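You operate a simulated robot arm through the tools that you are given. There is no shell and no other tool. Be economical: measure what you need, move in short steps, check, and stop when the job is done.

Carry out the task below with a simulated robot arm. There is one attempt and no reset: what you move stays moved.

Task
Breaker 4 has tripped: switch the blue and green floods off, reset it, then light the blue flood alone.
Fine: all three flood switches off before the reset.

Only the result counts: the job must be done as asked and must still hold three seconds after the hand-in. Knocking over, shifting, dropping, spilling or breaking anything else fails it.

Robot
A 6-joint arm with a two-finger gripper, on a carriage that runs on a rail from [-1250, -1462] to [270, 316] (x, y) and turns from -154 to 178 degrees about z. Base frame: it is fixed where the carriage stands at the start and does not move with it; the origin is on the floor, on the carriage's upright axis, x ahead of it, y to its left, z up; the surface under the hand at the start is at about z = 920. Lengths are in mm, angles in degrees, forces in N, time in s.
Its first joint turns from -166.0 to 166.0 degrees. Payload 5 kg.
The TCP is the grasp point between the finger pads, 30 mm short of the fingertips. In the tool frame z runs along the fingers and y along their closing line. The gripper opens to 176 mm. The gripper's body begins 153 mm behind the TCP.
Orientation is that of the tool frame in the base frame, as a unit quaternion [w, x, y, z]. With the fingers straight down and closing along the base's y, the tool's x points along the base's -x, its y along +y and its z along -z.

Tools
- The arm moves only by the tool apply_moves. Its argument "moves" is a list of rows, each an object (a shift or turn left out is 0, a gripper value left out holds the last) with "travel": the shift along the tool's x, y, z in m, a list of three; "dr": the turn, a rotation vector about the tool's x, y, z in degrees, a list of three; "jaw": the opening, from 0 (shut) to 1 (fully open). In form: [{"travel": [x, y, z], "dr": [ax, ay, az], "jaw": jaw}, ...]. A call has 1 to 10 rows; each row is the pose to reach, as a shift and turn from the pose commanded when the call began, along the tool's axes at that moment. A row lasts 0.2 s, in which the tool goes at most 50 mm and 8.6 degrees; a call with a longer step from one row to the next is refused whole, and so is a gripper value outside its range. Where a pose cannot be reached the arm comes as near as it can. A force on the tool above 90 N (or 10 N above the force at the start of the call, whichever is more), or a blocked arm, ends the call early, and 0.2 s more pass. The fingers move at their own pace and stop on an object; they squeeze with about 39 N. The grip force told is the motor's: it shows also when the fingers shut on nothing. Time passes only in rows, and 0.2 s behind the last, so rows that repeat a pose let the fingers close. The reply holds the time, the measured pose of the TCP, the force on the tool along the base axes, the opening and the grip force, in the units named above and with some noise, with the torque about the TCP (base axes, N m) and any sound that the robot's microphone picked up.
- Cameras (640 x 400 px; columns grow to the right, rows downward): "scene" is now at [50.8, 151.9, 1617.4]; the picture's right is [-0.64, -0.77, 0.00], its down [-0.32, 0.27, -0.91] and it looks along [0.70, -0.58, -0.42] (base axes); focal length 251 px, centre (320, 200). "wrist" rides on the gripper at [67, -9, -183] in the tool frame; the picture's right is [0.14, 0.99, 0.00], its down [-0.92, 0.13, -0.36] and it looks along [-0.36, 0.05, 0.93] (tool axes); focal length 251 px, centre (320, 200). There is no depth. A picture from a camera that has moved, and an enlarged one, comes with that camera's place and axes in the base frame and with its lens.
- snapshot(camera): a new picture of that camera. It takes no simulated time.
- slide_trunk(by): slides the trunk up (or, below 0, down) by that many mm; the arm and the scene camera ride with it, the base frame stays. It gives what a move gives, with no picture.
- steer(legs): drives the robot by 1 to 6 legs, each [ahead, left, turn to the left] in mm, mm and degrees, along the robot's own axes; the way and the turn of a leg run together, so that a leg with both is an arc; at most 1500 mm and 180 degrees a leg. The arm and the cameras ride along, it lands a little off, and it stops where it bumps. It keeps to its track: a leg is cut to what the track allows. It gives what a move gives.
- pan_tilt(pan, tilt): turns the head with the scene camera to pan (to the left, within 120 degrees either way) and tilt (down, from -29 to 69), counted from straight ahead of the robot. It gives what a move gives.
- inspect(camera, box): a new picture of the part [left, top, right, bottom] of that camera's present view, enlarged. It takes no simulated time.
- hand_in(): hands the job in; it is judged then, once.

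Go step by step. Nothing tells you exact positions but the pictures and the camera data: compare them with the known pose of the tool, close in by small moves and look again before you grip or let go. The budget is 120 turns and 98 pictures, counting those below and the enlarged ones. Unless the task says otherwise, let go and move clear before handing in, and close with one line.

The tools are called after "Emit:" by a JSON object that holds its "op" and its "data". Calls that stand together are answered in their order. apply_moves: Moves the arm, as the interface text tells. Its arguments: {"type":"object","properties":{"moves":{"type":"array","items":{"type":"object","properties":{"travel":{"type":"array","items":{"type":"number"}},"dr":{"type":"array","items":{"type":"number"}},"jaw":{"type":"number"}}}}},"required":["moves"]} The other tools are called the same way: slide_trunk (by) slides the trunk up or down; steer (legs) drives the base; pan_tilt (pan, tilt) turns the head that bears the scene camera; snapshot (camera) takes a picture; inspect (camera, box) takes an enlarged picture of a part of a camera's view; hand_in () hands the job in.

At the start:

```text
t: 0.0
ee_pos: [504.1, -396.2, 1331.5]
ee_rot: [0.0, 0.0, 1.0, 0.0]
wrist_force: [0.2, 0.2, -0.3]
ft_torque: [0.0, -0.01, 0.0]
opening: 175.8
gripper_force: 0.0
trunk travel left (down, up): [-150.0, 200.0]
robot x, y, heading: [0.3, -1.7, -0.2]
head pan, tilt: [-40.0, 24.7]
```

scene: 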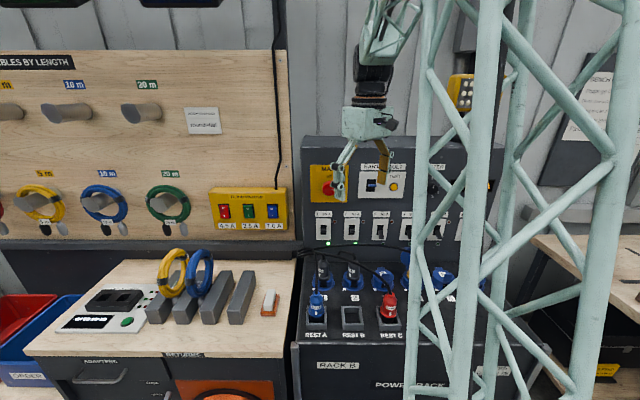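
wrist: 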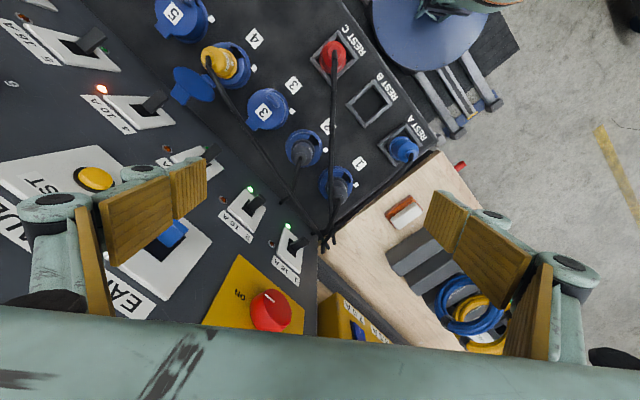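

I see a power rack with breakers, a main switch, earth-fault test, and a yellow box with three coloured switches (floods). I'll take closer looks first.

Emit:
{"op": "inspect", "data": {"camera": "scene", "box": [190, 130, 350, 250]}}

Emit:
{"op": "inspect", "data": {"camera": "scene", "box": [300, 130, 500, 340]}}

Emit:
{"op": "inspect", "data": {"camera": "wrist", "box": [0, 0, 320, 300]}}

```text
3.33 times, centred on (270, 190) of scene
camera zoom: at [50.8, 151.9, 1617.4], right [-0.64, -0.77, 0.0], down [-0.32, 0.27, -0.91], along [0.7, -0.58, -0.42], focal length 838 px, centre (487, 233)
```

zoom: 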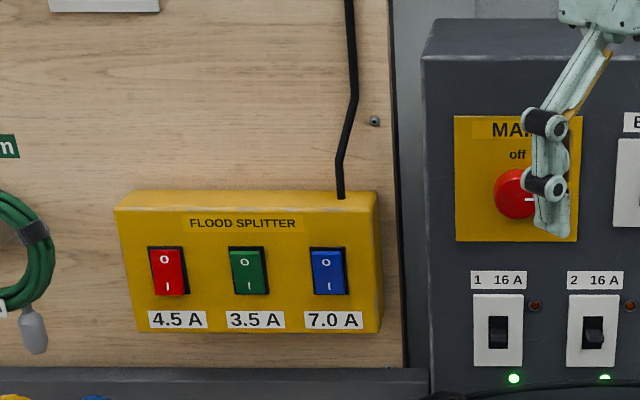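

```text
1.90 times, centred on (400, 235) of scene
camera zoom: at [50.8, 151.9, 1617.4], right [-0.64, -0.77, 0.0], down [-0.32, 0.27, -0.91], along [0.7, -0.58, -0.42], focal length 479 px, centre (168, 133)
```

zoom: 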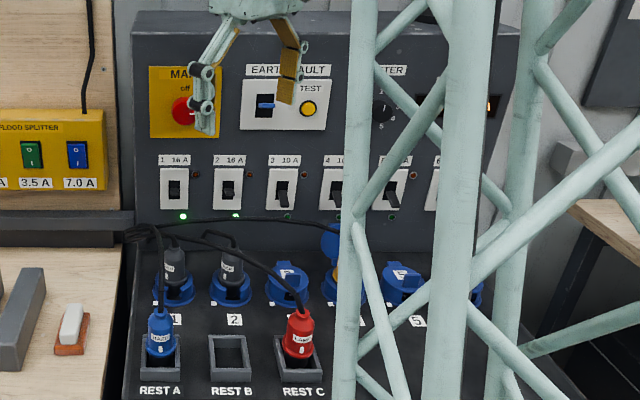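

```text
1.33 times, centred on (160, 150) of wrist
camera zoom: at [436.8, -406.0, 1515.0], right [-0.14, 0.99, 0.0], down [0.92, 0.13, 0.36], along [0.36, 0.05, -0.93], focal length 335 px, centre (533, 267)
```

zoom: 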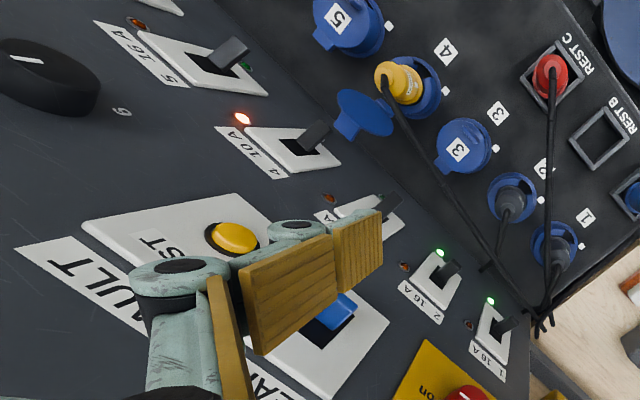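

Breaker 4 triangulates to about (u=194 right, 782 deep, z≈1112) in wall axes, and the wall is square to heading -40°. Next I'll look at what the lattice structure is and how the arm stands.

Emit:
{"op": "pan_tilt", "data": {"pan": -75, "tilt": 10}}

Emit:
{"op": "snapshot", "data": {"camera": "scene"}}

```text
t: 1.0
ee_pos: [504.3, -394.6, 1331.0]
ee_rot: [0.0, 0.0, 1.0, 0.001]
wrist_force: [0.5, 0.6, 0.4]
ft_torque: [0.01, 0.0, -0.01]
opening: 175.9
gripper_force: 0.0
trunk travel left (down, up): [-150.0, 200.0]
robot x, y, heading: [0.2, 0.7, 0.0]
head pan, tilt: [-75.0, 10.0]
```

```text
92 pictures are left
camera scene: at [4.3, 121.4, 1641.2], right [-0.97, -0.26, 0.0], down [-0.05, 0.17, -0.98], along [0.26, -0.95, -0.17], focal length 251 px, centre (320, 200)
```

scene: 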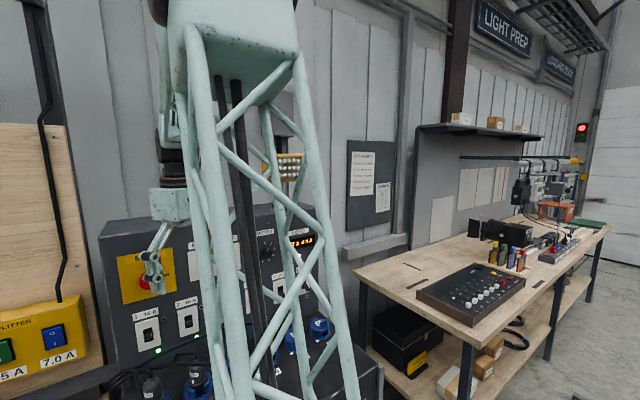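

The lattice is the robot's own arm, so nothing stands in the way. I'll yaw the tool square to the wall, then tilt it horizontal.

Emit:
{"op": "pan_tilt", "data": {"pan": -40, "tilt": 25}}

Emit:
{"op": "apply_moves", "data": {"moves": [{"dr": [0, 0, 8.1], "jaw": 0}, {"dr": [0, 0, 16.2]}, {"dr": [0, 0, 24.3]}, {"dr": [0, 0, 32.4]}, {"dr": [0, 0, 40.3]}, {"dr": [0, 0, 40.3]}]}}

Emit:
{"op": "apply_moves", "data": {"moves": [{"dr": [0, -8.4, 0]}, {"dr": [0, -16.8, 0]}, {"dr": [0, -25.2, 0]}, {"dr": [0, -33.6, 0]}, {"dr": [0, -42, 0]}, {"dr": [0, -50.4, 0]}, {"dr": [0, -50.4, 0]}]}}

Emit:
{"op": "snapshot", "data": {"camera": "scene"}}

Emit:
{"op": "snapshot", "data": {"camera": "wrist"}}

```text
t: 2.0
ee_pos: [502.9, -394.9, 1331.6]
ee_rot: [0.0, 0.0, 1.0, 0.0]
wrist_force: [-0.7, 0.6, -0.4]
ft_torque: [0.02, 0.01, 0.05]
opening: 176.2
gripper_force: 0.1
trunk travel left (down, up): [-150.0, 200.0]
robot x, y, heading: [-0.2, -0.2, -0.1]
head pan, tilt: [-40.0, 25.0]
```

```text
t: 3.4
ee_pos: [503.5, -395.3, 1332.1]
ee_rot: [0.0, 0.345, 0.939, 0.0]
wrist_force: [0.9, -0.1, 0.0]
ft_torque: [0.0, 0.0, 0.0]
opening: 0.1
gripper_force: 38.5
trunk travel left (down, up): [-150.0, 200.0]
robot x, y, heading: [0.3, -0.7, 0.1]
head pan, tilt: [-40.0, 25.0]
```

```text
t: 5.0
ee_pos: [504.4, -396.1, 1327.1]
ee_rot: [0.399, 0.312, 0.849, -0.147]
wrist_force: [0.2, 0.4, -0.3]
ft_torque: [0.02, 0.02, 0.0]
opening: 0.0
gripper_force: 38.7
out of reach, approached as far as the arm can: row 6
trunk travel left (down, up): [-150.0, 200.0]
robot x, y, heading: [2.1, 2.6, 0.2]
head pan, tilt: [-40.0, 25.0]
```

```text
91 pictures are left
camera scene: at [42.6, 141.8, 1627.7], right [-0.74, -0.67, 0.0], down [-0.21, 0.23, -0.95], along [0.63, -0.71, -0.31], focal length 251 px, centre (320, 200)
```

scene: 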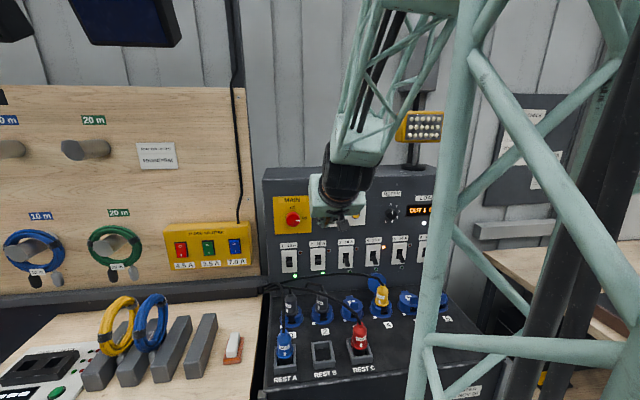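

```text
90 pictures are left
camera wrist: at [358.1, -285.6, 1394.7], right [0.57, 0.81, -0.11], down [0.32, -0.1, 0.94], along [0.75, -0.57, -0.32], focal length 251 px, centre (320, 200)
```

wrist: 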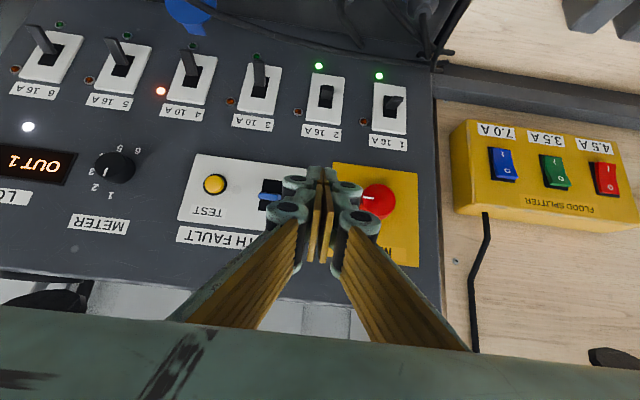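

The rail keeps the robot at a fixed stand-off, so a fully level tool needs some sideways offset; the splitter to the left offers that. Zooming into the wrist view to read the rocker and breaker states.

Emit:
{"op": "inspect", "data": {"camera": "wrist", "box": [440, 100, 640, 225]}}

Emit:
{"op": "inspect", "data": {"camera": "wrist", "box": [0, 10, 420, 220]}}

```text
3.20 times, centred on (540, 162) of wrist
camera zoom: at [358.1, -285.6, 1394.7], right [0.57, 0.81, -0.11], down [0.32, -0.1, 0.94], along [0.75, -0.57, -0.32], focal length 805 px, centre (-384, 320)
```

zoom: 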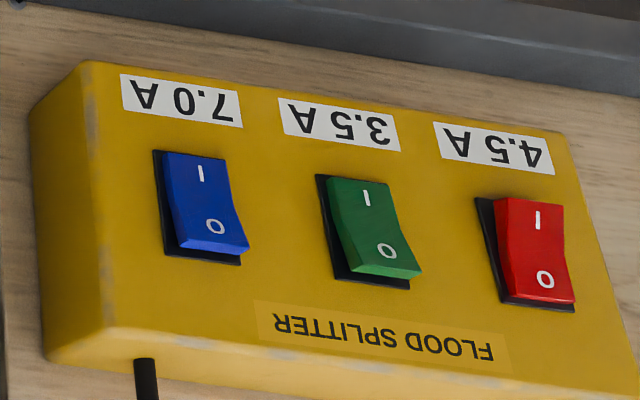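

```text
1.52 times, centred on (210, 115) of wrist
camera zoom: at [358.1, -285.6, 1394.7], right [0.57, 0.81, -0.11], down [0.32, -0.1, 0.94], along [0.75, -0.57, -0.32], focal length 383 px, centre (488, 330)
```

zoom: 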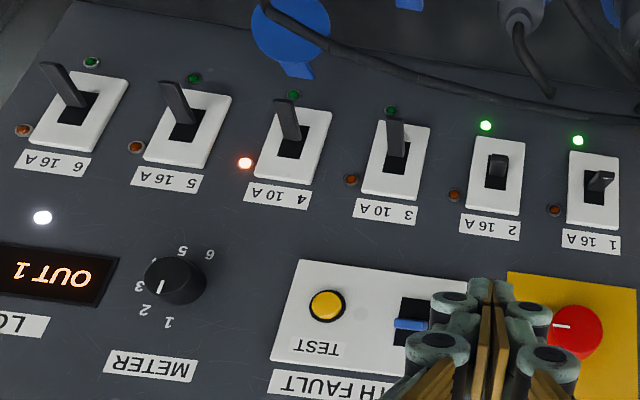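

Blue and green are on (O ends stick out), red looks off; breaker 4's red lamp is lit. Blue rocker triangulates to about (838, -271, 1167). I move in front of the splitter and then level the tool.

Emit:
{"op": "apply_moves", "data": {"moves": [{"travel": [0.009, 0.039, 0.017]}, {"travel": [0.018, 0.078, 0.034]}, {"travel": [0.027, 0.117, 0.051]}, {"travel": [0.036, 0.156, 0.068]}, {"travel": [0.045, 0.195, 0.085]}, {"travel": [0.054, 0.234, 0.102]}, {"travel": [0.063, 0.273, 0.119]}, {"travel": [0.072, 0.311, 0.126]}, {"travel": [0.072, 0.311, 0.126]}]}}

Emit:
{"op": "apply_moves", "data": {"moves": [{"dr": [0, -8, 0]}, {"dr": [0, -16, 0]}, {"dr": [0, -24, 0]}, {"dr": [0, -32, 0]}, {"dr": [0, -39.6, 0]}, {"dr": [0, -39.6, 0]}]}}

Emit:
{"op": "snapshot", "data": {"camera": "scene"}}

Emit:
{"op": "snapshot", "data": {"camera": "wrist"}}

```text
t: 7.0
ee_pos: [743.6, -191.6, 1197.2]
ee_rot: [0.399, 0.313, 0.849, -0.148]
wrist_force: [-0.1, 0.5, -0.4]
ft_torque: [-0.08, 0.04, -0.11]
opening: 0.2
gripper_force: 39.0
trunk travel left (down, up): [-150.0, 200.0]
robot x, y, heading: [4.6, 1.2, -0.0]
head pan, tilt: [-40.0, 25.0]
```

```text
t: 8.4
ee_pos: [744.0, -192.3, 1195.4]
ee_rot: [0.664, 0.244, 0.664, -0.243]
wrist_force: [1.1, 0.2, -1.4]
ft_torque: [-0.11, -0.13, -0.13]
opening: 0.0
gripper_force: 39.2
trunk travel left (down, up): [-150.0, 200.0]
robot x, y, heading: [1.3, 0.6, -0.3]
head pan, tilt: [-40.0, 25.0]
```

```text
87 pictures are left
camera scene: at [52.1, 151.7, 1616.8], right [-0.64, -0.77, 0.0], down [-0.32, 0.27, -0.91], along [0.69, -0.58, -0.42], focal length 251 px, centre (320, 200)
```

scene: 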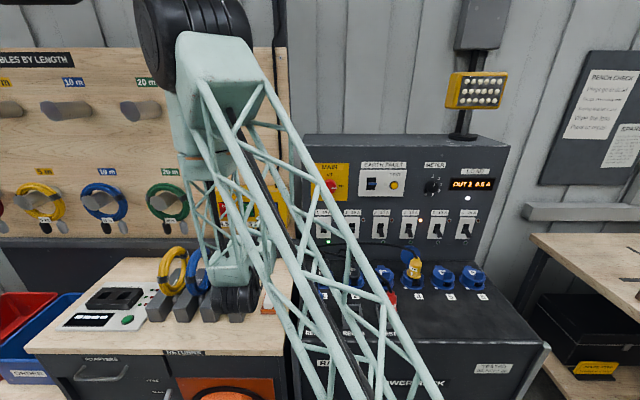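

```text
86 pictures are left
camera wrist: at [598.4, -81.2, 1128.5], right [0.64, 0.76, -0.14], down [-0.19, 0.33, 0.92], along [0.74, -0.56, 0.36], focal length 251 px, centre (320, 200)
```

wrist: 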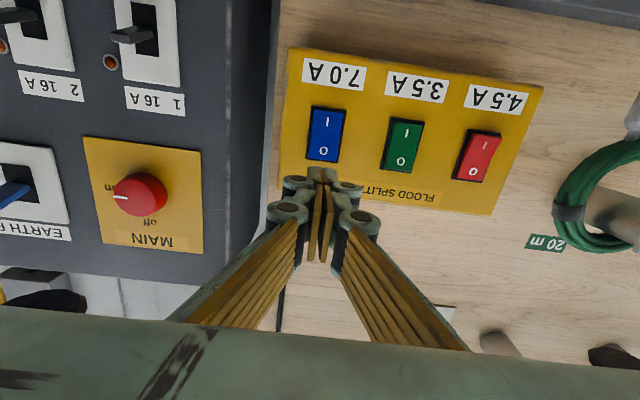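

Tool is level and square in front of the splitter, centred on blue. I'll lower 15 mm to the O end and press forward in small steps.

Emit:
{"op": "apply_moves", "data": {"moves": [{"travel": [0.015, 0.003, 0.02]}, {"travel": [0.015, 0.003, 0.05]}, {"travel": [0.015, 0.003, 0.06]}, {"travel": [0.015, 0.003, 0.065]}, {"travel": [0.015, 0.003, 0.07]}, {"travel": [0.015, 0.003, 0.075]}, {"travel": [0.015, 0.003, 0.08]}]}}

Emit:
{"op": "snapshot", "data": {"camera": "wrist"}}

```text
t: 10.0
ee_pos: [806.0, -240.7, 1180.2]
ee_rot: [0.665, 0.243, 0.663, -0.243]
wrist_force: [1.7, 0.4, 0.2]
ft_torque: [-0.02, 0.01, -0.02]
opening: 0.1
gripper_force: 39.1
trunk travel left (down, up): [-150.0, 200.0]
robot x, y, heading: [-1.9, 4.1, -0.1]
head pan, tilt: [-40.0, 25.0]
```

```text
85 pictures are left
camera wrist: at [660.5, -131.0, 1114.4], right [0.64, 0.76, -0.14], down [-0.19, 0.33, 0.92], along [0.74, -0.56, 0.36], focal length 251 px, centre (320, 200)
```

wrist: 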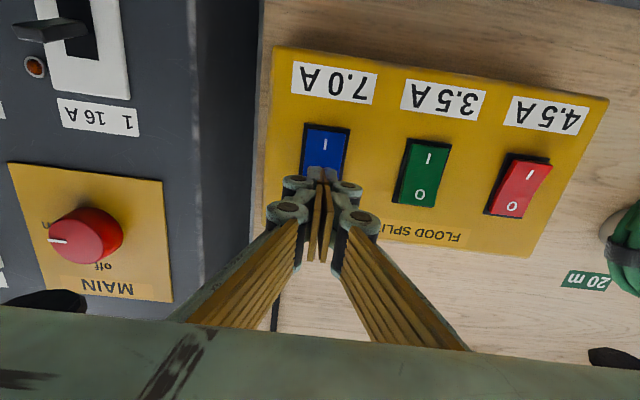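

Tip is just short of the rocker with no contact yet; continuing forward in 3 mm steps.

Emit:
{"op": "apply_moves", "data": {"moves": [{"travel": [0, 0, 0.004]}, {"travel": [0, 0, 0.007]}, {"travel": [0, 0, 0.01]}, {"travel": [0, 0, 0.013]}, {"travel": [0, 0, 0.016]}]}}

Emit:
{"op": "snapshot", "data": {"camera": "wrist"}}

```text
t: 11.2
ee_pos: [818.7, -250.4, 1181.4]
ee_rot: [0.665, 0.242, 0.663, -0.243]
wrist_force: [-13.9, 7.7, 4.8]
ft_torque: [0.04, 0.1, -0.08]
opening: 6.0
gripper_force: 44.7
trunk travel left (down, up): [-150.0, 200.0]
robot x, y, heading: [4.2, 4.6, -0.3]
head pan, tilt: [-40.0, 25.0]
```

```text
84 pictures are left
camera wrist: at [672.4, -140.3, 1114.9], right [0.64, 0.76, -0.14], down [-0.19, 0.33, 0.92], along [0.74, -0.56, 0.36], focal length 251 px, centre (320, 200)
```

wrist: 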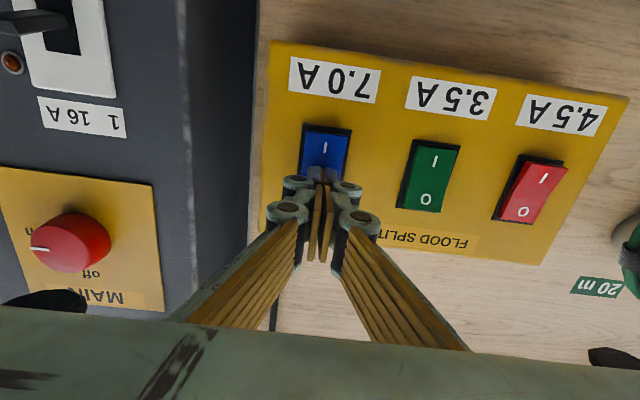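

Contact at about 16 N; I back off and check whether the blue rocker has flipped.

Emit:
{"op": "apply_moves", "data": {"moves": [{"travel": [0, 0, -0.03]}, {"travel": [-0.03, 0, -0.06]}, {"travel": [-0.06, 0, -0.09]}, {"travel": [-0.06, 0, -0.09]}]}}

Emit:
{"op": "inspect", "data": {"camera": "wrist", "box": [260, 20, 560, 200]}}

```text
t: 12.2
ee_pos: [750.0, -191.2, 1246.0]
ee_rot: [0.664, 0.244, 0.663, -0.244]
wrist_force: [-1.9, 0.5, 1.1]
ft_torque: [0.16, 0.13, 0.05]
opening: 0.1
gripper_force: 45.1
trunk travel left (down, up): [-150.0, 200.0]
robot x, y, heading: [-0.8, -0.0, 0.2]
head pan, tilt: [-40.0, 25.0]
```

```text
2.13 times, centred on (410, 110) of wrist
camera zoom: at [604.7, -81.5, 1179.3], right [0.64, 0.76, -0.14], down [-0.19, 0.33, 0.92], along [0.74, -0.56, 0.36], focal length 536 px, centre (128, 392)
```

zoom: 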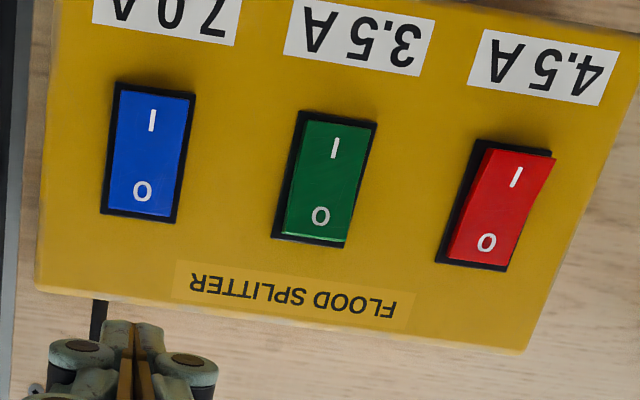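

Blue's O end now sits flush while green's is still raised, so blue looks off. Now the same for green, 91 mm to the left.

Emit:
{"op": "apply_moves", "data": {"moves": [{"travel": [0.02, 0.045, 0]}, {"travel": [0.04, 0.08, 0]}, {"travel": [0.06, 0.091, 0.03]}, {"travel": [0.06, 0.091, 0.065]}, {"travel": [0.06, 0.091, 0.075]}, {"travel": [0.06, 0.091, 0.08]}, {"travel": [0.06, 0.091, 0.084]}, {"travel": [0.06, 0.091, 0.087]}, {"travel": [0.06, 0.091, 0.09]}]}}

Emit:
{"op": "snapshot", "data": {"camera": "wrist"}}

Emit:
{"op": "apply_moves", "data": {"moves": [{"travel": [0, 0, -0.03]}, {"travel": [-0.03, 0, -0.06]}, {"travel": [-0.06, 0, -0.09]}, {"travel": [-0.06, 0, -0.09]}]}}

Emit:
{"op": "inspect", "data": {"camera": "wrist", "box": [180, 20, 480, 200]}}

```text
t: 14.2
ee_pos: [875.7, -181.9, 1181.6]
ee_rot: [0.663, 0.244, 0.664, -0.244]
wrist_force: [-8.5, 4.2, 1.9]
ft_torque: [0.06, 0.08, -0.05]
opening: 5.9
gripper_force: 44.4
trunk travel left (down, up): [-150.0, 200.0]
robot x, y, heading: [-0.2, 0.8, 0.1]
head pan, tilt: [-40.0, 25.0]
```

```text
82 pictures are left
camera wrist: at [731.3, -71.2, 1114.9], right [0.64, 0.76, -0.14], down [-0.19, 0.33, 0.92], along [0.74, -0.56, 0.36], focal length 251 px, centre (320, 200)
```

wrist: 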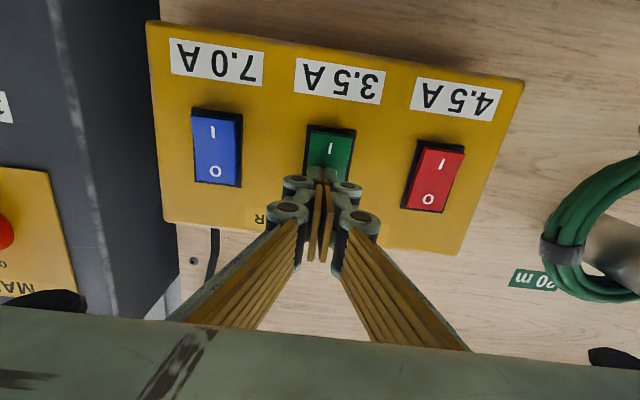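

```text
t: 15.2
ee_pos: [806.1, -124.4, 1239.3]
ee_rot: [0.665, 0.243, 0.663, -0.243]
wrist_force: [-1.7, 0.7, 0.5]
ft_torque: [0.15, 0.18, 0.06]
opening: 0.0
gripper_force: 45.6
trunk travel left (down, up): [-150.0, 200.0]
robot x, y, heading: [1.3, -3.9, 0.1]
head pan, tilt: [-40.0, 25.0]
```

```text
2.13 times, centred on (330, 110) of wrist
camera zoom: at [661.2, -13.8, 1173.0], right [0.64, 0.76, -0.14], down [-0.19, 0.33, 0.92], along [0.74, -0.56, 0.36], focal length 536 px, centre (299, 392)
```

zoom: 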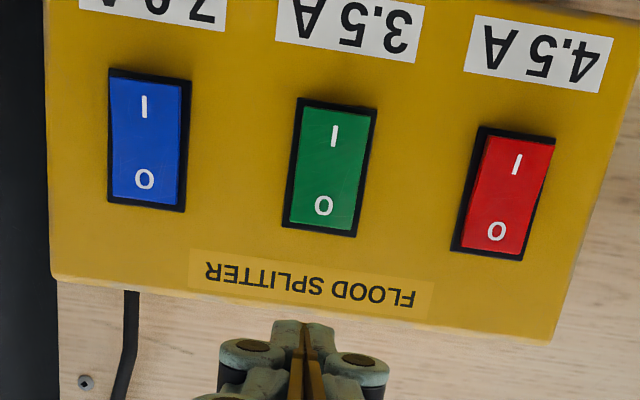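

All three floods are now off. Next breaker 4: I'll back off, tilt the tool back to about 50° and carry it to the right in front of the breaker.

Emit:
{"op": "apply_moves", "data": {"moves": [{"travel": [0, 0, -0.02], "dr": [0, 8, 0]}, {"travel": [-0.01, 0, -0.04], "dr": [0, 16, 0]}, {"travel": [-0.03, 0, -0.05], "dr": [0, 24, 0]}, {"travel": [-0.05, 0, -0.055], "dr": [0, 32, 0]}, {"travel": [-0.06, 0, -0.055], "dr": [0, 39.6, 0]}, {"travel": [-0.06, 0, -0.055], "dr": [0, 39.6, 0]}]}}

Emit:
{"op": "apply_moves", "data": {"moves": [{"travel": [0, -0.048, 0]}, {"travel": [0, -0.096, 0]}, {"travel": [0, -0.144, 0]}, {"travel": [0, -0.192, 0]}, {"travel": [0, -0.24, 0]}, {"travel": [0, -0.288, 0]}, {"travel": [0, -0.336, 0]}, {"travel": [0, -0.384, 0]}, {"travel": [0, -0.432, 0]}, {"travel": [0, -0.48, 0]}]}}

Emit:
{"op": "apply_moves", "data": {"moves": [{"travel": [0, -0.048, 0]}, {"travel": [0, -0.096, 0]}, {"travel": [0, -0.141, 0]}, {"travel": [0, -0.141, 0]}]}}

Emit:
{"op": "snapshot", "data": {"camera": "scene"}}

Emit:
{"op": "snapshot", "data": {"camera": "wrist"}}

```text
t: 16.6
ee_pos: [767.3, -87.9, 1299.8]
ee_rot: [0.399, 0.312, 0.85, -0.146]
wrist_force: [0.9, 0.5, 0.7]
ft_torque: [0.1, 0.0, 0.06]
opening: 0.0
gripper_force: 45.4
trunk travel left (down, up): [-150.0, 200.0]
robot x, y, heading: [1.1, -1.1, 0.3]
head pan, tilt: [-40.0, 25.0]
```

```text
t: 19.0
ee_pos: [443.9, -478.9, 1309.8]
ee_rot: [0.431, 0.473, 0.761, -0.105]
wrist_force: [0.2, -0.9, 0.1]
ft_torque: [0.07, -0.07, 0.15]
opening: 0.0
gripper_force: 45.2
trunk travel left (down, up): [-150.0, 200.0]
robot x, y, heading: [0.5, 1.6, -0.1]
head pan, tilt: [-40.0, 25.0]
stopped in row 10: the arm was blocked; the commanded pose is now the measured one
```

```text
t: 20.0
ee_pos: [334.3, -555.1, 1277.8]
ee_rot: [0.432, 0.472, 0.761, -0.105]
wrist_force: [-0.5, -0.6, -0.3]
ft_torque: [0.04, -0.06, 0.09]
opening: 0.0
gripper_force: 45.3
trunk travel left (down, up): [-150.0, 200.0]
robot x, y, heading: [0.4, 1.3, -0.3]
head pan, tilt: [-40.0, 25.0]
```

```text
80 pictures are left
camera scene: at [50.4, 151.4, 1616.9], right [-0.64, -0.77, 0.0], down [-0.32, 0.27, -0.91], along [0.69, -0.58, -0.42], focal length 251 px, centre (320, 200)
```

scene: 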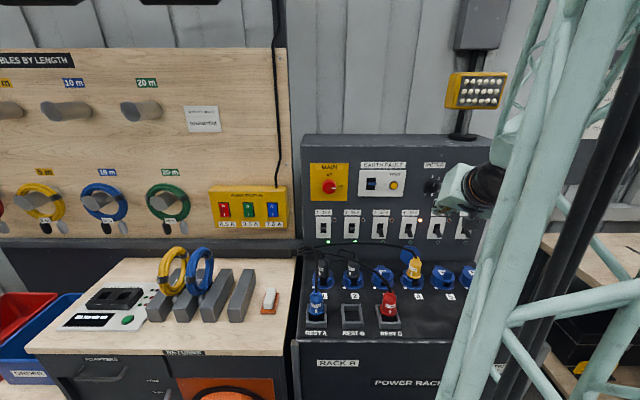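

```text
79 pictures are left
camera wrist: at [212.4, -414.8, 1335.8], right [0.78, 0.61, 0.14], down [0.07, -0.31, 0.95], along [0.62, -0.73, -0.28], focal length 251 px, centre (320, 200)
```

wrist: 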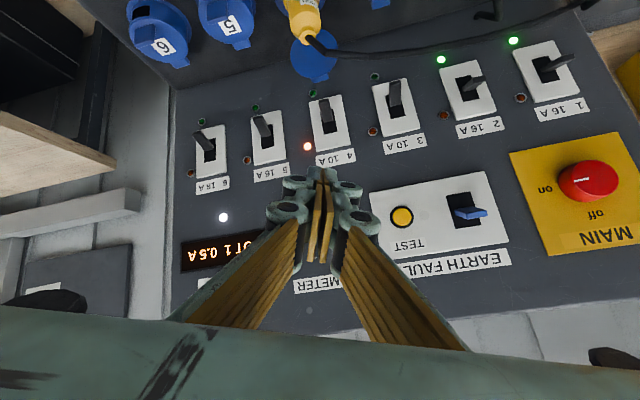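

The tool passed close to the robot's axis and came out twisted by about 22°. I straighten it to square with a 60° tilt, which should be reachable here.

Emit:
{"op": "apply_moves", "data": {"moves": [{"dr": [-1.8, -2.1, -7.0]}, {"dr": [-3.6, -4.3, -14.0]}, {"dr": [-5.4, -6.4, -21.0]}, {"dr": [-5.4, -6.4, -21.0]}]}}

Emit:
{"op": "snapshot", "data": {"camera": "wrist"}}

```text
t: 21.0
ee_pos: [331.7, -553.0, 1277.2]
ee_rot: [0.467, 0.299, 0.814, -0.173]
wrist_force: [0.0, 0.3, -0.2]
ft_torque: [-0.02, -0.01, 0.07]
opening: 0.0
gripper_force: 44.8
trunk travel left (down, up): [-150.0, 200.0]
robot x, y, heading: [0.9, 0.6, 0.2]
head pan, tilt: [-40.0, 25.0]
```

```text
78 pictures are left
camera wrist: at [179.7, -437.5, 1310.8], right [0.59, 0.8, -0.12], down [0.2, 0.0, 0.98], along [0.78, -0.6, -0.16], focal length 251 px, centre (320, 200)
```

wrist: 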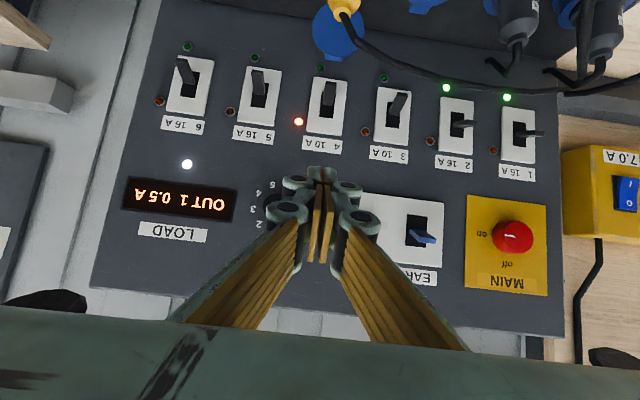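

Square again at 60° tilt and looking straight at breaker 4. Zooming in on its toggle.

Emit:
{"op": "inspect", "data": {"camera": "wrist", "box": [220, 40, 420, 165]}}

Emit:
{"op": "inspect", "data": {"camera": "scene", "box": [360, 195, 480, 270]}}

```text
3.20 times, centred on (320, 102) of wrist
camera zoom: at [179.7, -437.5, 1310.8], right [0.59, 0.8, -0.12], down [0.2, 0.0, 0.98], along [0.78, -0.6, -0.16], focal length 805 px, centre (320, 512)
```

zoom: 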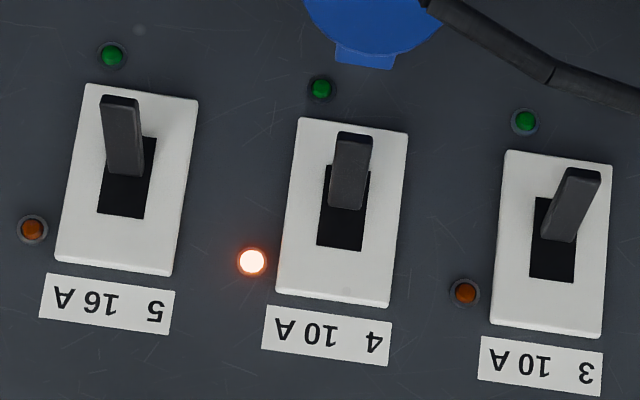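

```text
5.33 times, centred on (420, 232) of scene
camera zoom: at [50.6, 151.7, 1616.9], right [-0.64, -0.77, 0.0], down [-0.32, 0.27, -0.91], along [0.69, -0.58, -0.42], focal length 1340 px, centre (-213, 27)
```

zoom: 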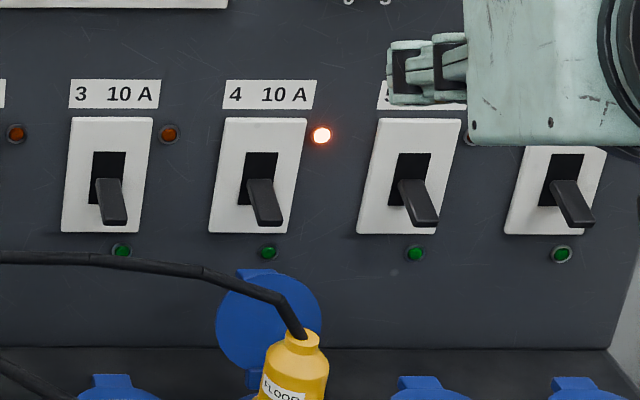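

Breaker 4's toggle is at u≈206, root d≈806/z≈1088, tip d≈779/z≈1067. I'll open the jaws about 50 mm and go to a pre-grip pose 50 mm short of it.

Emit:
{"op": "apply_moves", "data": {"moves": [{"travel": [0.018, 0, 0.035], "jaw": 0.3}, {"travel": [0.036, 0, 0.07]}, {"travel": [0.054, 0, 0.105]}, {"travel": [0.072, 0, 0.14]}, {"travel": [0.089, 0, 0.176]}, {"travel": [0.089, 0, 0.176]}]}}

Emit:
{"op": "snapshot", "data": {"camera": "wrist"}}

Emit:
{"op": "snapshot", "data": {"camera": "scene"}}

```text
t: 22.4
ee_pos: [413.5, -624.5, 1106.9]
ee_rot: [0.467, 0.299, 0.814, -0.172]
wrist_force: [1.6, -2.4, -2.1]
ft_torque: [-0.02, -0.09, 0.02]
opening: 52.8
gripper_force: 0.1
trunk travel left (down, up): [-150.0, 200.0]
robot x, y, heading: [1.1, -3.9, -0.1]
head pan, tilt: [-40.0, 25.0]
```

```text
75 pictures are left
camera wrist: at [261.6, -507.3, 1141.3], right [0.59, 0.8, -0.12], down [0.2, 0.0, 0.98], along [0.78, -0.6, -0.16], focal length 251 px, centre (320, 200)
```

wrist: 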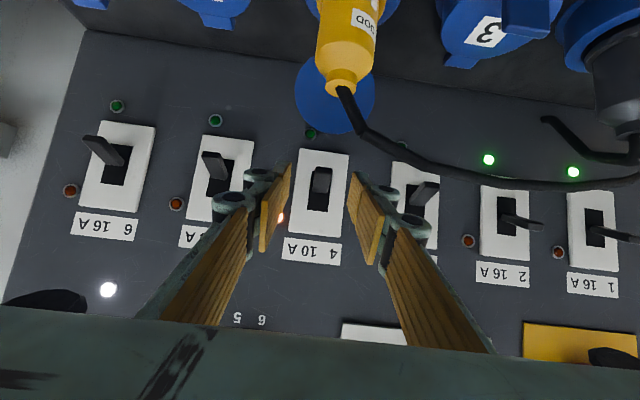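

```text
74 pictures are left
camera scene: at [52.0, 150.4, 1616.9], right [-0.64, -0.77, 0.0], down [-0.32, 0.27, -0.91], along [0.69, -0.58, -0.42], focal length 251 px, centre (320, 200)
```

scene: 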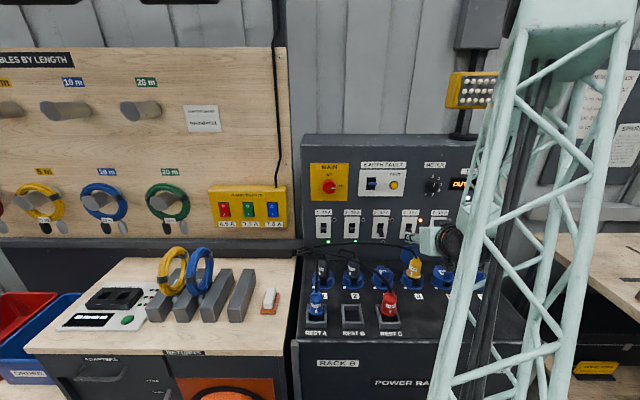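

The toggle is centred between the fingers. Advancing 46 mm and closing on it.

Emit:
{"op": "apply_moves", "data": {"moves": [{"travel": [-0.002, 0, 0.025]}, {"travel": [-0.003, 0, 0.037]}, {"travel": [-0.004, 0, 0.046]}, {"travel": [-0.004, 0, 0.046]}]}}

Emit:
{"op": "snapshot", "data": {"camera": "wrist"}}

```text
t: 23.4
ee_pos: [444.2, -648.7, 1089.4]
ee_rot: [0.468, 0.299, 0.813, -0.173]
wrist_force: [-0.6, 0.3, 0.0]
ft_torque: [0.01, 0.0, -0.01]
opening: 52.8
gripper_force: 0.1
trunk travel left (down, up): [-150.0, 200.0]
robot x, y, heading: [-0.3, -1.7, 0.1]
head pan, tilt: [-40.0, 25.0]
```

```text
73 pictures are left
camera wrist: at [291.4, -531.9, 1124.8], right [0.59, 0.8, -0.12], down [0.2, 0.0, 0.98], along [0.78, -0.6, -0.16], focal length 251 px, centre (320, 200)
```

wrist: 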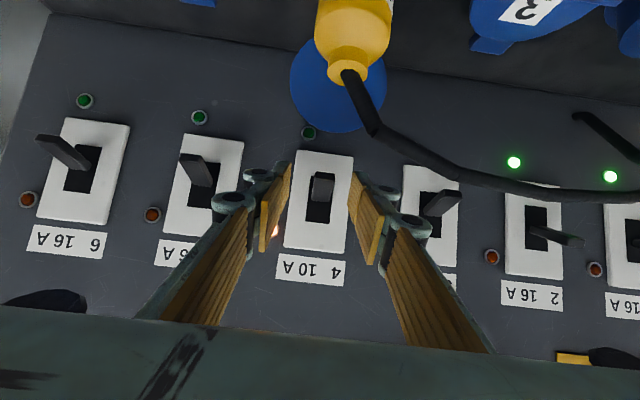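

Finger width spans the toggle in view. Closing on it.

Emit:
{"op": "apply_moves", "data": {"moves": [{"jaw": 0.0}, {"jaw": 0}, {"jaw": 0}, {"jaw": 0}]}}

Emit:
{"op": "snapshot", "data": {"camera": "wrist"}}

```text
t: 24.4
ee_pos: [446.3, -645.4, 1090.2]
ee_rot: [0.468, 0.298, 0.814, -0.172]
wrist_force: [20.2, 16.6, -0.1]
ft_torque: [0.44, -0.38, 0.4]
opening: 17.5
gripper_force: 45.1
trunk travel left (down, up): [-150.0, 200.0]
robot x, y, heading: [-1.7, 0.3, -0.2]
head pan, tilt: [-40.0, 25.0]
```

```text
72 pictures are left
camera wrist: at [293.4, -530.2, 1124.7], right [0.59, 0.8, -0.12], down [0.2, 0.0, 0.98], along [0.78, -0.6, -0.16], focal length 251 px, centre (320, 200)
```

wrist: 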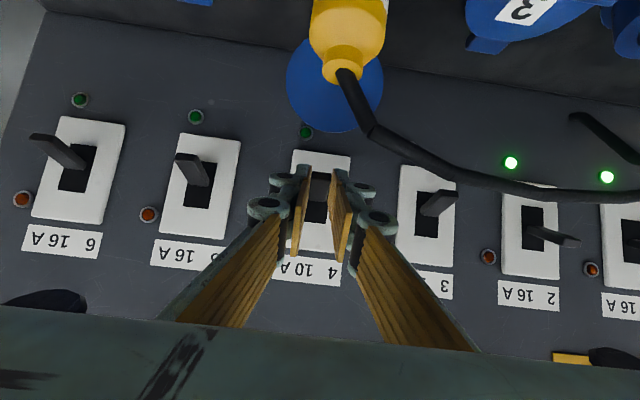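

Gripped the toggle (17.5 mm). Now pushing it down to full off, with a small sideways easing.

Emit:
{"op": "apply_moves", "data": {"moves": [{"travel": [0.004, 0.003, 0.002]}, {"travel": [0.008, 0.003, 0.005]}, {"travel": [0.012, 0.003, 0.008]}, {"travel": [0.015, 0.003, 0.01]}, {"travel": [0.017, 0.003, 0.011]}]}}

Emit:
{"op": "snapshot", "data": {"camera": "wrist"}}

```text
t: 25.6
ee_pos: [447.8, -646.9, 1072.5]
ee_rot: [0.469, 0.299, 0.813, -0.173]
wrist_force: [12.9, 6.8, 38.2]
ft_torque: [-0.61, -0.89, 0.38]
opening: 17.8
gripper_force: 45.0
trunk travel left (down, up): [-150.0, 200.0]
robot x, y, heading: [0.6, -0.1, 0.0]
head pan, tilt: [-40.0, 25.0]
```

```text
71 pictures are left
camera wrist: at [294.6, -530.3, 1106.8], right [0.59, 0.8, -0.12], down [0.2, 0.0, 0.98], along [0.78, -0.6, -0.16], focal length 251 px, centre (320, 200)
```

wrist: 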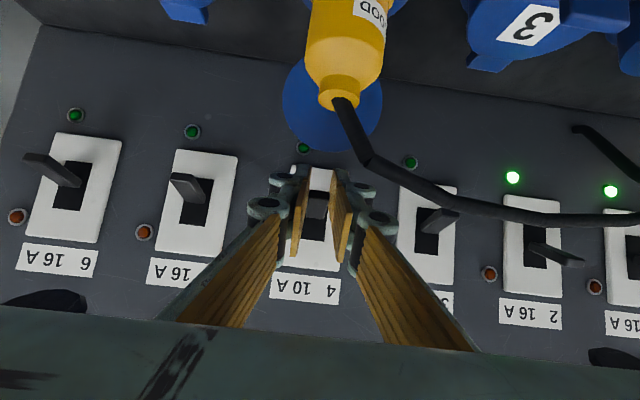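

About 38 N upward, so likely at the off stop. I'll release and back off to compare it with its neighbours.

Emit:
{"op": "apply_moves", "data": {"moves": [{"jaw": 0.3}, {"jaw": 0.3}, {"travel": [-0.001, 0, -0.03], "jaw": 0.3}, {"travel": [-0.001, 0, -0.06], "jaw": 0.3}, {"travel": [-0.001, 0, -0.06], "jaw": 0.3}]}}

Emit:
{"op": "inspect", "data": {"camera": "wrist", "box": [80, 80, 480, 260]}}

```text
t: 26.8
ee_pos: [410.3, -612.9, 1102.9]
ee_rot: [0.468, 0.299, 0.813, -0.173]
wrist_force: [-1.7, 0.7, 1.1]
ft_torque: [0.0, 0.01, -0.02]
opening: 52.9
gripper_force: 0.1
trunk travel left (down, up): [-150.0, 200.0]
robot x, y, heading: [-1.6, 2.2, -0.1]
head pan, tilt: [-40.0, 25.0]
```

```text
1.60 times, centred on (280, 170) of wrist
camera zoom: at [257.1, -497.0, 1137.3], right [0.59, 0.8, -0.12], down [0.2, 0.0, 0.98], along [0.78, -0.6, -0.16], focal length 402 px, centre (384, 248)
```

zoom: 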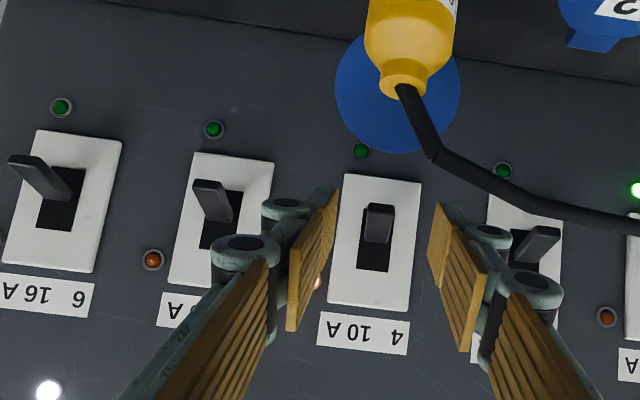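

The toggle went down a bit but its red lamp still shows and it sits higher than neighbour 5, so it isn't fully off. I'll push it down with closed fingers from above.

Emit:
{"op": "apply_moves", "data": {"moves": [{"travel": [-0.0457, -0.005, -0.0148], "jaw": 0}, {"travel": [-0.0457, -0.005, -0.0148], "jaw": 0}, {"travel": [-0.0457, -0.005, -0.0148], "jaw": 0}, {"travel": [-0.05, -0.005, 0.01], "jaw": 0}, {"travel": [-0.0502, -0.005, 0.035], "jaw": 0}, {"travel": [-0.0502, -0.005, 0.035], "jaw": 0}]}}

Emit:
{"op": "snapshot", "data": {"camera": "wrist"}}

```text
t: 28.2
ee_pos: [447.1, -653.9, 1126.4]
ee_rot: [0.467, 0.3, 0.814, -0.173]
wrist_force: [0.5, -0.2, -1.8]
ft_torque: [-0.06, -0.06, -0.02]
opening: 0.1
gripper_force: 38.9
trunk travel left (down, up): [-150.0, 200.0]
robot x, y, heading: [-1.2, 2.3, 0.0]
head pan, tilt: [-40.0, 25.0]
```

```text
69 pictures are left
camera wrist: at [294.4, -539.2, 1161.0], right [0.59, 0.8, -0.12], down [0.2, 0.0, 0.98], along [0.78, -0.6, -0.16], focal length 251 px, centre (320, 200)
```

wrist: 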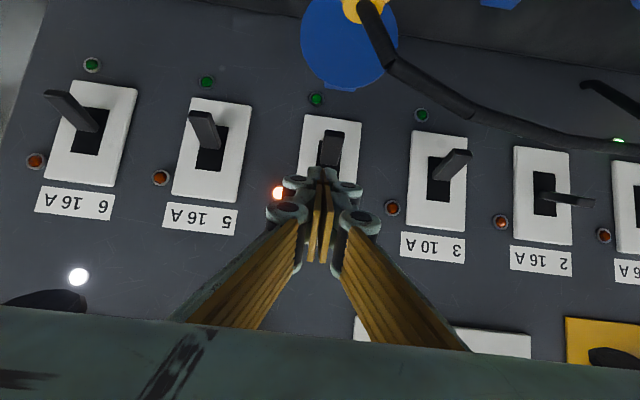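

The finger is 9 mm too far right; shifting and pressing straight down in small steps.

Emit:
{"op": "apply_moves", "data": {"moves": [{"travel": [0, 0.009, 0]}, {"travel": [0.0087, 0.009, 0.005]}, {"travel": [0.0173, 0.009, 0.01]}, {"travel": [0.0217, 0.009, 0.0125]}, {"travel": [0.026, 0.009, 0.015]}, {"travel": [0.0303, 0.009, 0.0175]}, {"travel": [0.0346, 0.009, 0.02]}, {"travel": [0.039, 0.009, 0.0225]}, {"travel": [0.0433, 0.009, 0.025]}]}}

Emit:
{"op": "snapshot", "data": {"camera": "wrist"}}

```text
t: 29.8
ee_pos: [452.0, -646.8, 1101.1]
ee_rot: [0.476, 0.296, 0.809, -0.178]
wrist_force: [-31.9, 35.8, 47.8]
ft_torque: [0.4, 0.31, 0.05]
opening: 5.9
gripper_force: 45.2
trunk travel left (down, up): [-150.0, 200.0]
robot x, y, heading: [-0.1, -1.8, 0.0]
head pan, tilt: [-40.0, 25.0]
stopped in row 8: the force on the tool passed its limit at 97 N (the readings are from after the stop); the commanded pose is now the measured one
```

```text
68 pictures are left
camera wrist: at [298.7, -530.3, 1131.1], right [0.59, 0.8, -0.13], down [0.19, 0.02, 0.98], along [0.79, -0.6, -0.14], focal length 251 px, centre (320, 200)
```

wrist: 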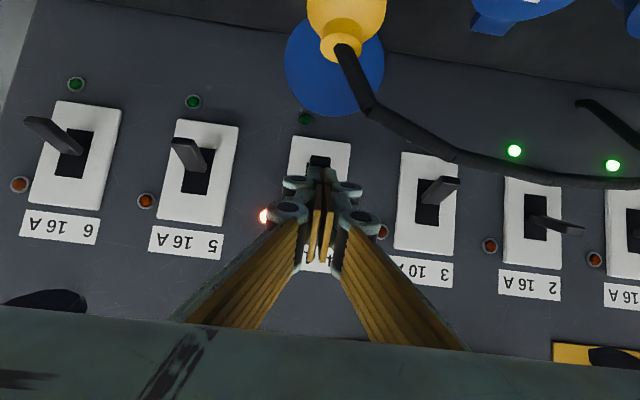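

Force limit reached pushing down and inward. Backing off upward to see whether the toggle now sits at full off.

Emit:
{"op": "apply_moves", "data": {"moves": [{"travel": [-0.02, 0, -0.03]}, {"travel": [-0.04, 0, -0.06]}, {"travel": [-0.06, 0, -0.08]}, {"travel": [-0.06, 0, -0.08]}]}}

Emit:
{"op": "inspect", "data": {"camera": "wrist", "box": [80, 40, 480, 220]}}

Emit:
{"op": "inspect", "data": {"camera": "scene", "box": [360, 195, 480, 270]}}

```text
t: 30.8
ee_pos: [423.1, -622.8, 1187.4]
ee_rot: [0.474, 0.297, 0.81, -0.176]
wrist_force: [-0.2, 0.7, 0.4]
ft_torque: [0.02, -0.01, -0.03]
opening: 0.1
gripper_force: 45.3
trunk travel left (down, up): [-150.0, 200.0]
robot x, y, heading: [2.3, -1.6, 0.1]
head pan, tilt: [-40.0, 25.0]
```

```text
1.60 times, centred on (280, 130) of wrist
camera zoom: at [271.0, -506.3, 1219.1], right [0.59, 0.8, -0.12], down [0.19, 0.01, 0.98], along [0.78, -0.6, -0.14], focal length 402 px, centre (384, 312)
```

zoom: 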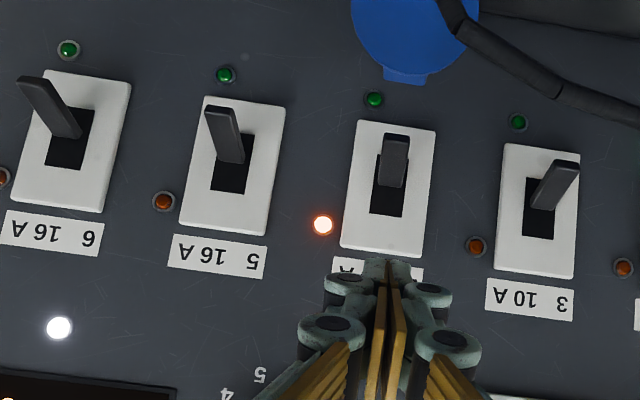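

```text
5.33 times, centred on (420, 232) of scene
camera zoom: at [50.4, 152.5, 1616.7], right [-0.64, -0.77, 0.0], down [-0.32, 0.27, -0.91], along [0.69, -0.58, -0.42], focal length 1340 px, centre (-213, 27)
```

zoom: 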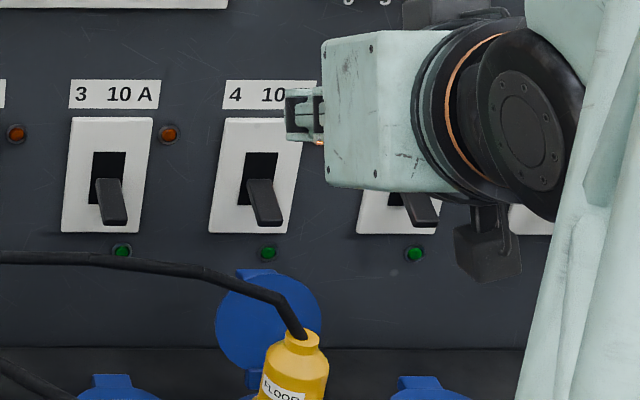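

The toggle sits exactly where it did before, at the same angle as the off breakers 3 and 5: it is already at the off stop. So resetting means lifting it; I'll re-grip it.

Emit:
{"op": "apply_moves", "data": {"moves": [{"travel": [0.0, -0.001, 0.0], "jaw": 0.3}, {"travel": [0.035, -0.001, 0.015], "jaw": 0.3}, {"travel": [0.0688, -0.001, 0.0306], "jaw": 0.3}, {"travel": [0.069, -0.001, 0.055], "jaw": 0.3}, {"travel": [0.0695, -0.001, 0.08], "jaw": 0.3}, {"travel": [0.0695, -0.001, 0.08], "jaw": 0}, {"travel": [0.0695, -0.001, 0.08], "jaw": 0}, {"travel": [0.0695, -0.001, 0.08], "jaw": 0}]}}

Emit:
{"op": "snapshot", "data": {"camera": "wrist"}}

```text
t: 32.6
ee_pos: [447.8, -646.9, 1085.1]
ee_rot: [0.474, 0.297, 0.81, -0.176]
wrist_force: [3.2, 10.6, 3.4]
ft_torque: [0.14, -0.41, 0.06]
opening: 17.0
gripper_force: 45.2
trunk travel left (down, up): [-150.0, 200.0]
robot x, y, heading: [3.0, -0.4, 0.2]
head pan, tilt: [-40.0, 25.0]
```

```text
65 pictures are left
camera wrist: at [294.5, -530.5, 1116.9], right [0.59, 0.8, -0.12], down [0.19, 0.01, 0.98], along [0.79, -0.6, -0.14], focal length 251 px, centre (320, 200)
```

wrist: 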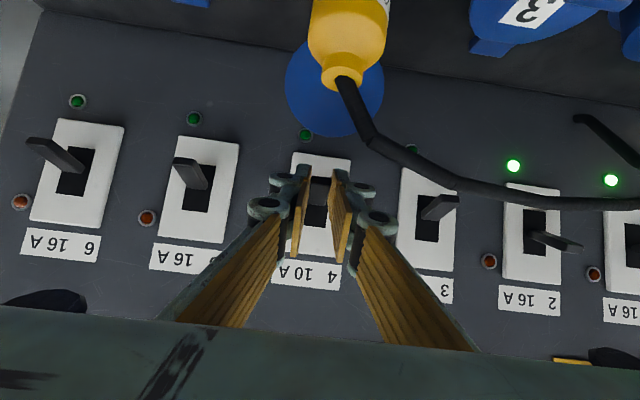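

Gripped again. Lifting along the toggle's arc.

Emit:
{"op": "apply_moves", "data": {"moves": [{"travel": [-0.0037, 0.001, -0.0055]}, {"travel": [-0.008, 0.001, -0.0102]}, {"travel": [-0.0133, 0.001, -0.0132]}, {"travel": [-0.019, 0.001, -0.0152]}, {"travel": [-0.0257, 0.001, -0.0155]}, {"travel": [-0.0314, 0.001, -0.0176]}, {"travel": [-0.0371, 0.001, -0.0197]}]}}

Emit:
{"op": "snapshot", "data": {"camera": "wrist"}}

```text
t: 34.2
ee_pos: [455.0, -647.7, 1131.0]
ee_rot: [0.475, 0.295, 0.81, -0.177]
wrist_force: [-0.2, -0.6, 0.5]
ft_torque: [-0.01, -0.02, 0.04]
opening: 0.2
gripper_force: 44.8
trunk travel left (down, up): [-150.0, 200.0]
robot x, y, heading: [-1.8, -0.4, 0.4]
head pan, tilt: [-40.0, 25.0]
```

```text
64 pictures are left
camera wrist: at [301.2, -530.9, 1161.6], right [0.59, 0.8, -0.13], down [0.19, 0.02, 0.98], along [0.79, -0.6, -0.14], focal length 251 px, centre (320, 200)
```

wrist: 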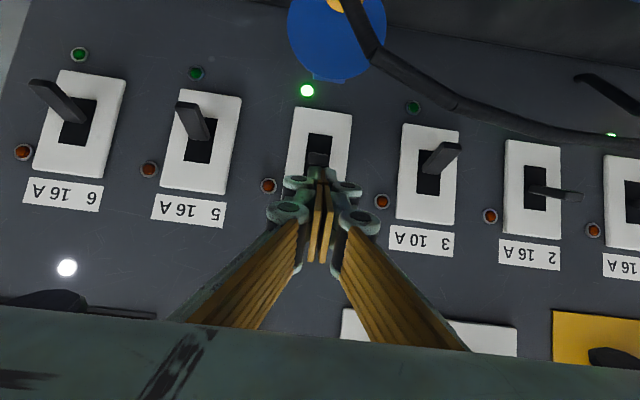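

Green lamp on and red lamp out: breaker 4 is reset. Retreating and turning the tool more upright for the trip back past the robot's axis.

Emit:
{"op": "apply_moves", "data": {"moves": [{"travel": [0, 0, -0.045]}, {"travel": [-0.005, 0, -0.09]}, {"travel": [-0.03, 0, -0.13]}, {"travel": [-0.06, 0, -0.16], "dr": [0, 8, 0]}, {"travel": [-0.086, 0, -0.192], "dr": [0, 16, 0]}, {"travel": [-0.086, 0, -0.192], "dr": [0, 24, 0]}, {"travel": [-0.086, 0, -0.192], "dr": [0, 32, 0]}, {"travel": [-0.086, 0, -0.192], "dr": [0, 40, 0]}, {"travel": [-0.086, 0, -0.192], "dr": [0, 40, 0]}]}}

Emit:
{"op": "apply_moves", "data": {"moves": [{"travel": [0, 0.048, 0]}, {"travel": [0, 0.096, 0]}, {"travel": [0, 0.144, 0]}, {"travel": [0, 0.192, 0]}, {"travel": [0, 0.24, 0]}, {"travel": [0, 0.288, 0]}, {"travel": [0, 0.336, 0]}, {"travel": [0, 0.384, 0]}, {"travel": [0, 0.432, 0]}, {"travel": [0, 0.48, 0]}]}}

Emit:
{"op": "snapshot", "data": {"camera": "scene"}}

```text
t: 36.2
ee_pos: [351.2, -569.0, 1291.4]
ee_rot: [0.181, 0.338, 0.922, -0.056]
wrist_force: [-2.4, -0.8, -0.3]
ft_torque: [0.17, -0.34, 0.17]
opening: 0.0
gripper_force: 45.4
out of reach, approached as far as the arm can: row 8, 9
trunk travel left (down, up): [-150.0, 200.0]
robot x, y, heading: [0.7, 1.0, 0.2]
head pan, tilt: [-40.0, 25.0]
```

```text
t: 38.4
ee_pos: [601.0, -294.3, 1243.4]
ee_rot: [0.212, 0.306, 0.928, 0.018]
wrist_force: [0.2, -1.2, -0.5]
ft_torque: [0.11, 0.05, 0.05]
opening: 0.0
gripper_force: 44.8
out of reach, approached as far as the arm can: row 1, 2, 3, 4, 5, 6, 7, 8, 9, 10
trunk travel left (down, up): [-150.0, 200.0]
robot x, y, heading: [-0.8, 0.3, -0.1]
head pan, tilt: [-40.0, 25.0]
```

```text
63 pictures are left
camera scene: at [51.2, 151.4, 1616.8], right [-0.64, -0.77, 0.0], down [-0.32, 0.27, -0.91], along [0.69, -0.58, -0.42], focal length 251 px, centre (320, 200)
```

scene: 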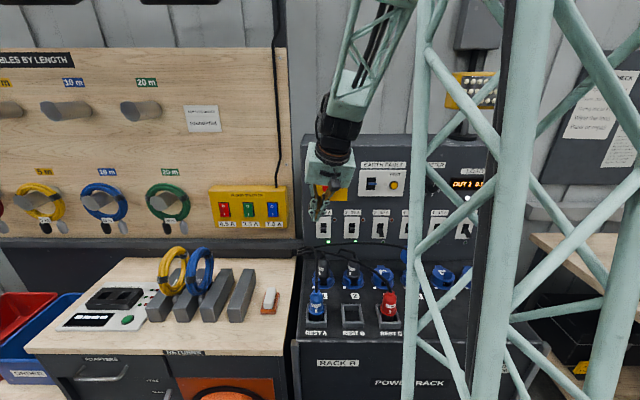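

Passed the axis without contact; the arm lagged its command a little. I hold to see where it settles.

Emit:
{"op": "apply_moves", "data": {"moves": [{"travel": [0, 0, 0]}, {"travel": [0, 0.0, 0]}]}}

```text
t: 39.0
ee_pos: [600.3, -295.5, 1243.0]
ee_rot: [0.211, 0.306, 0.928, 0.017]
wrist_force: [0.6, 0.1, 0.3]
ft_torque: [0.03, 0.0, 0.01]
opening: 0.0
gripper_force: 44.9
trunk travel left (down, up): [-150.0, 200.0]
robot x, y, heading: [1.0, -0.6, 0.2]
head pan, tilt: [-40.0, 25.0]
```

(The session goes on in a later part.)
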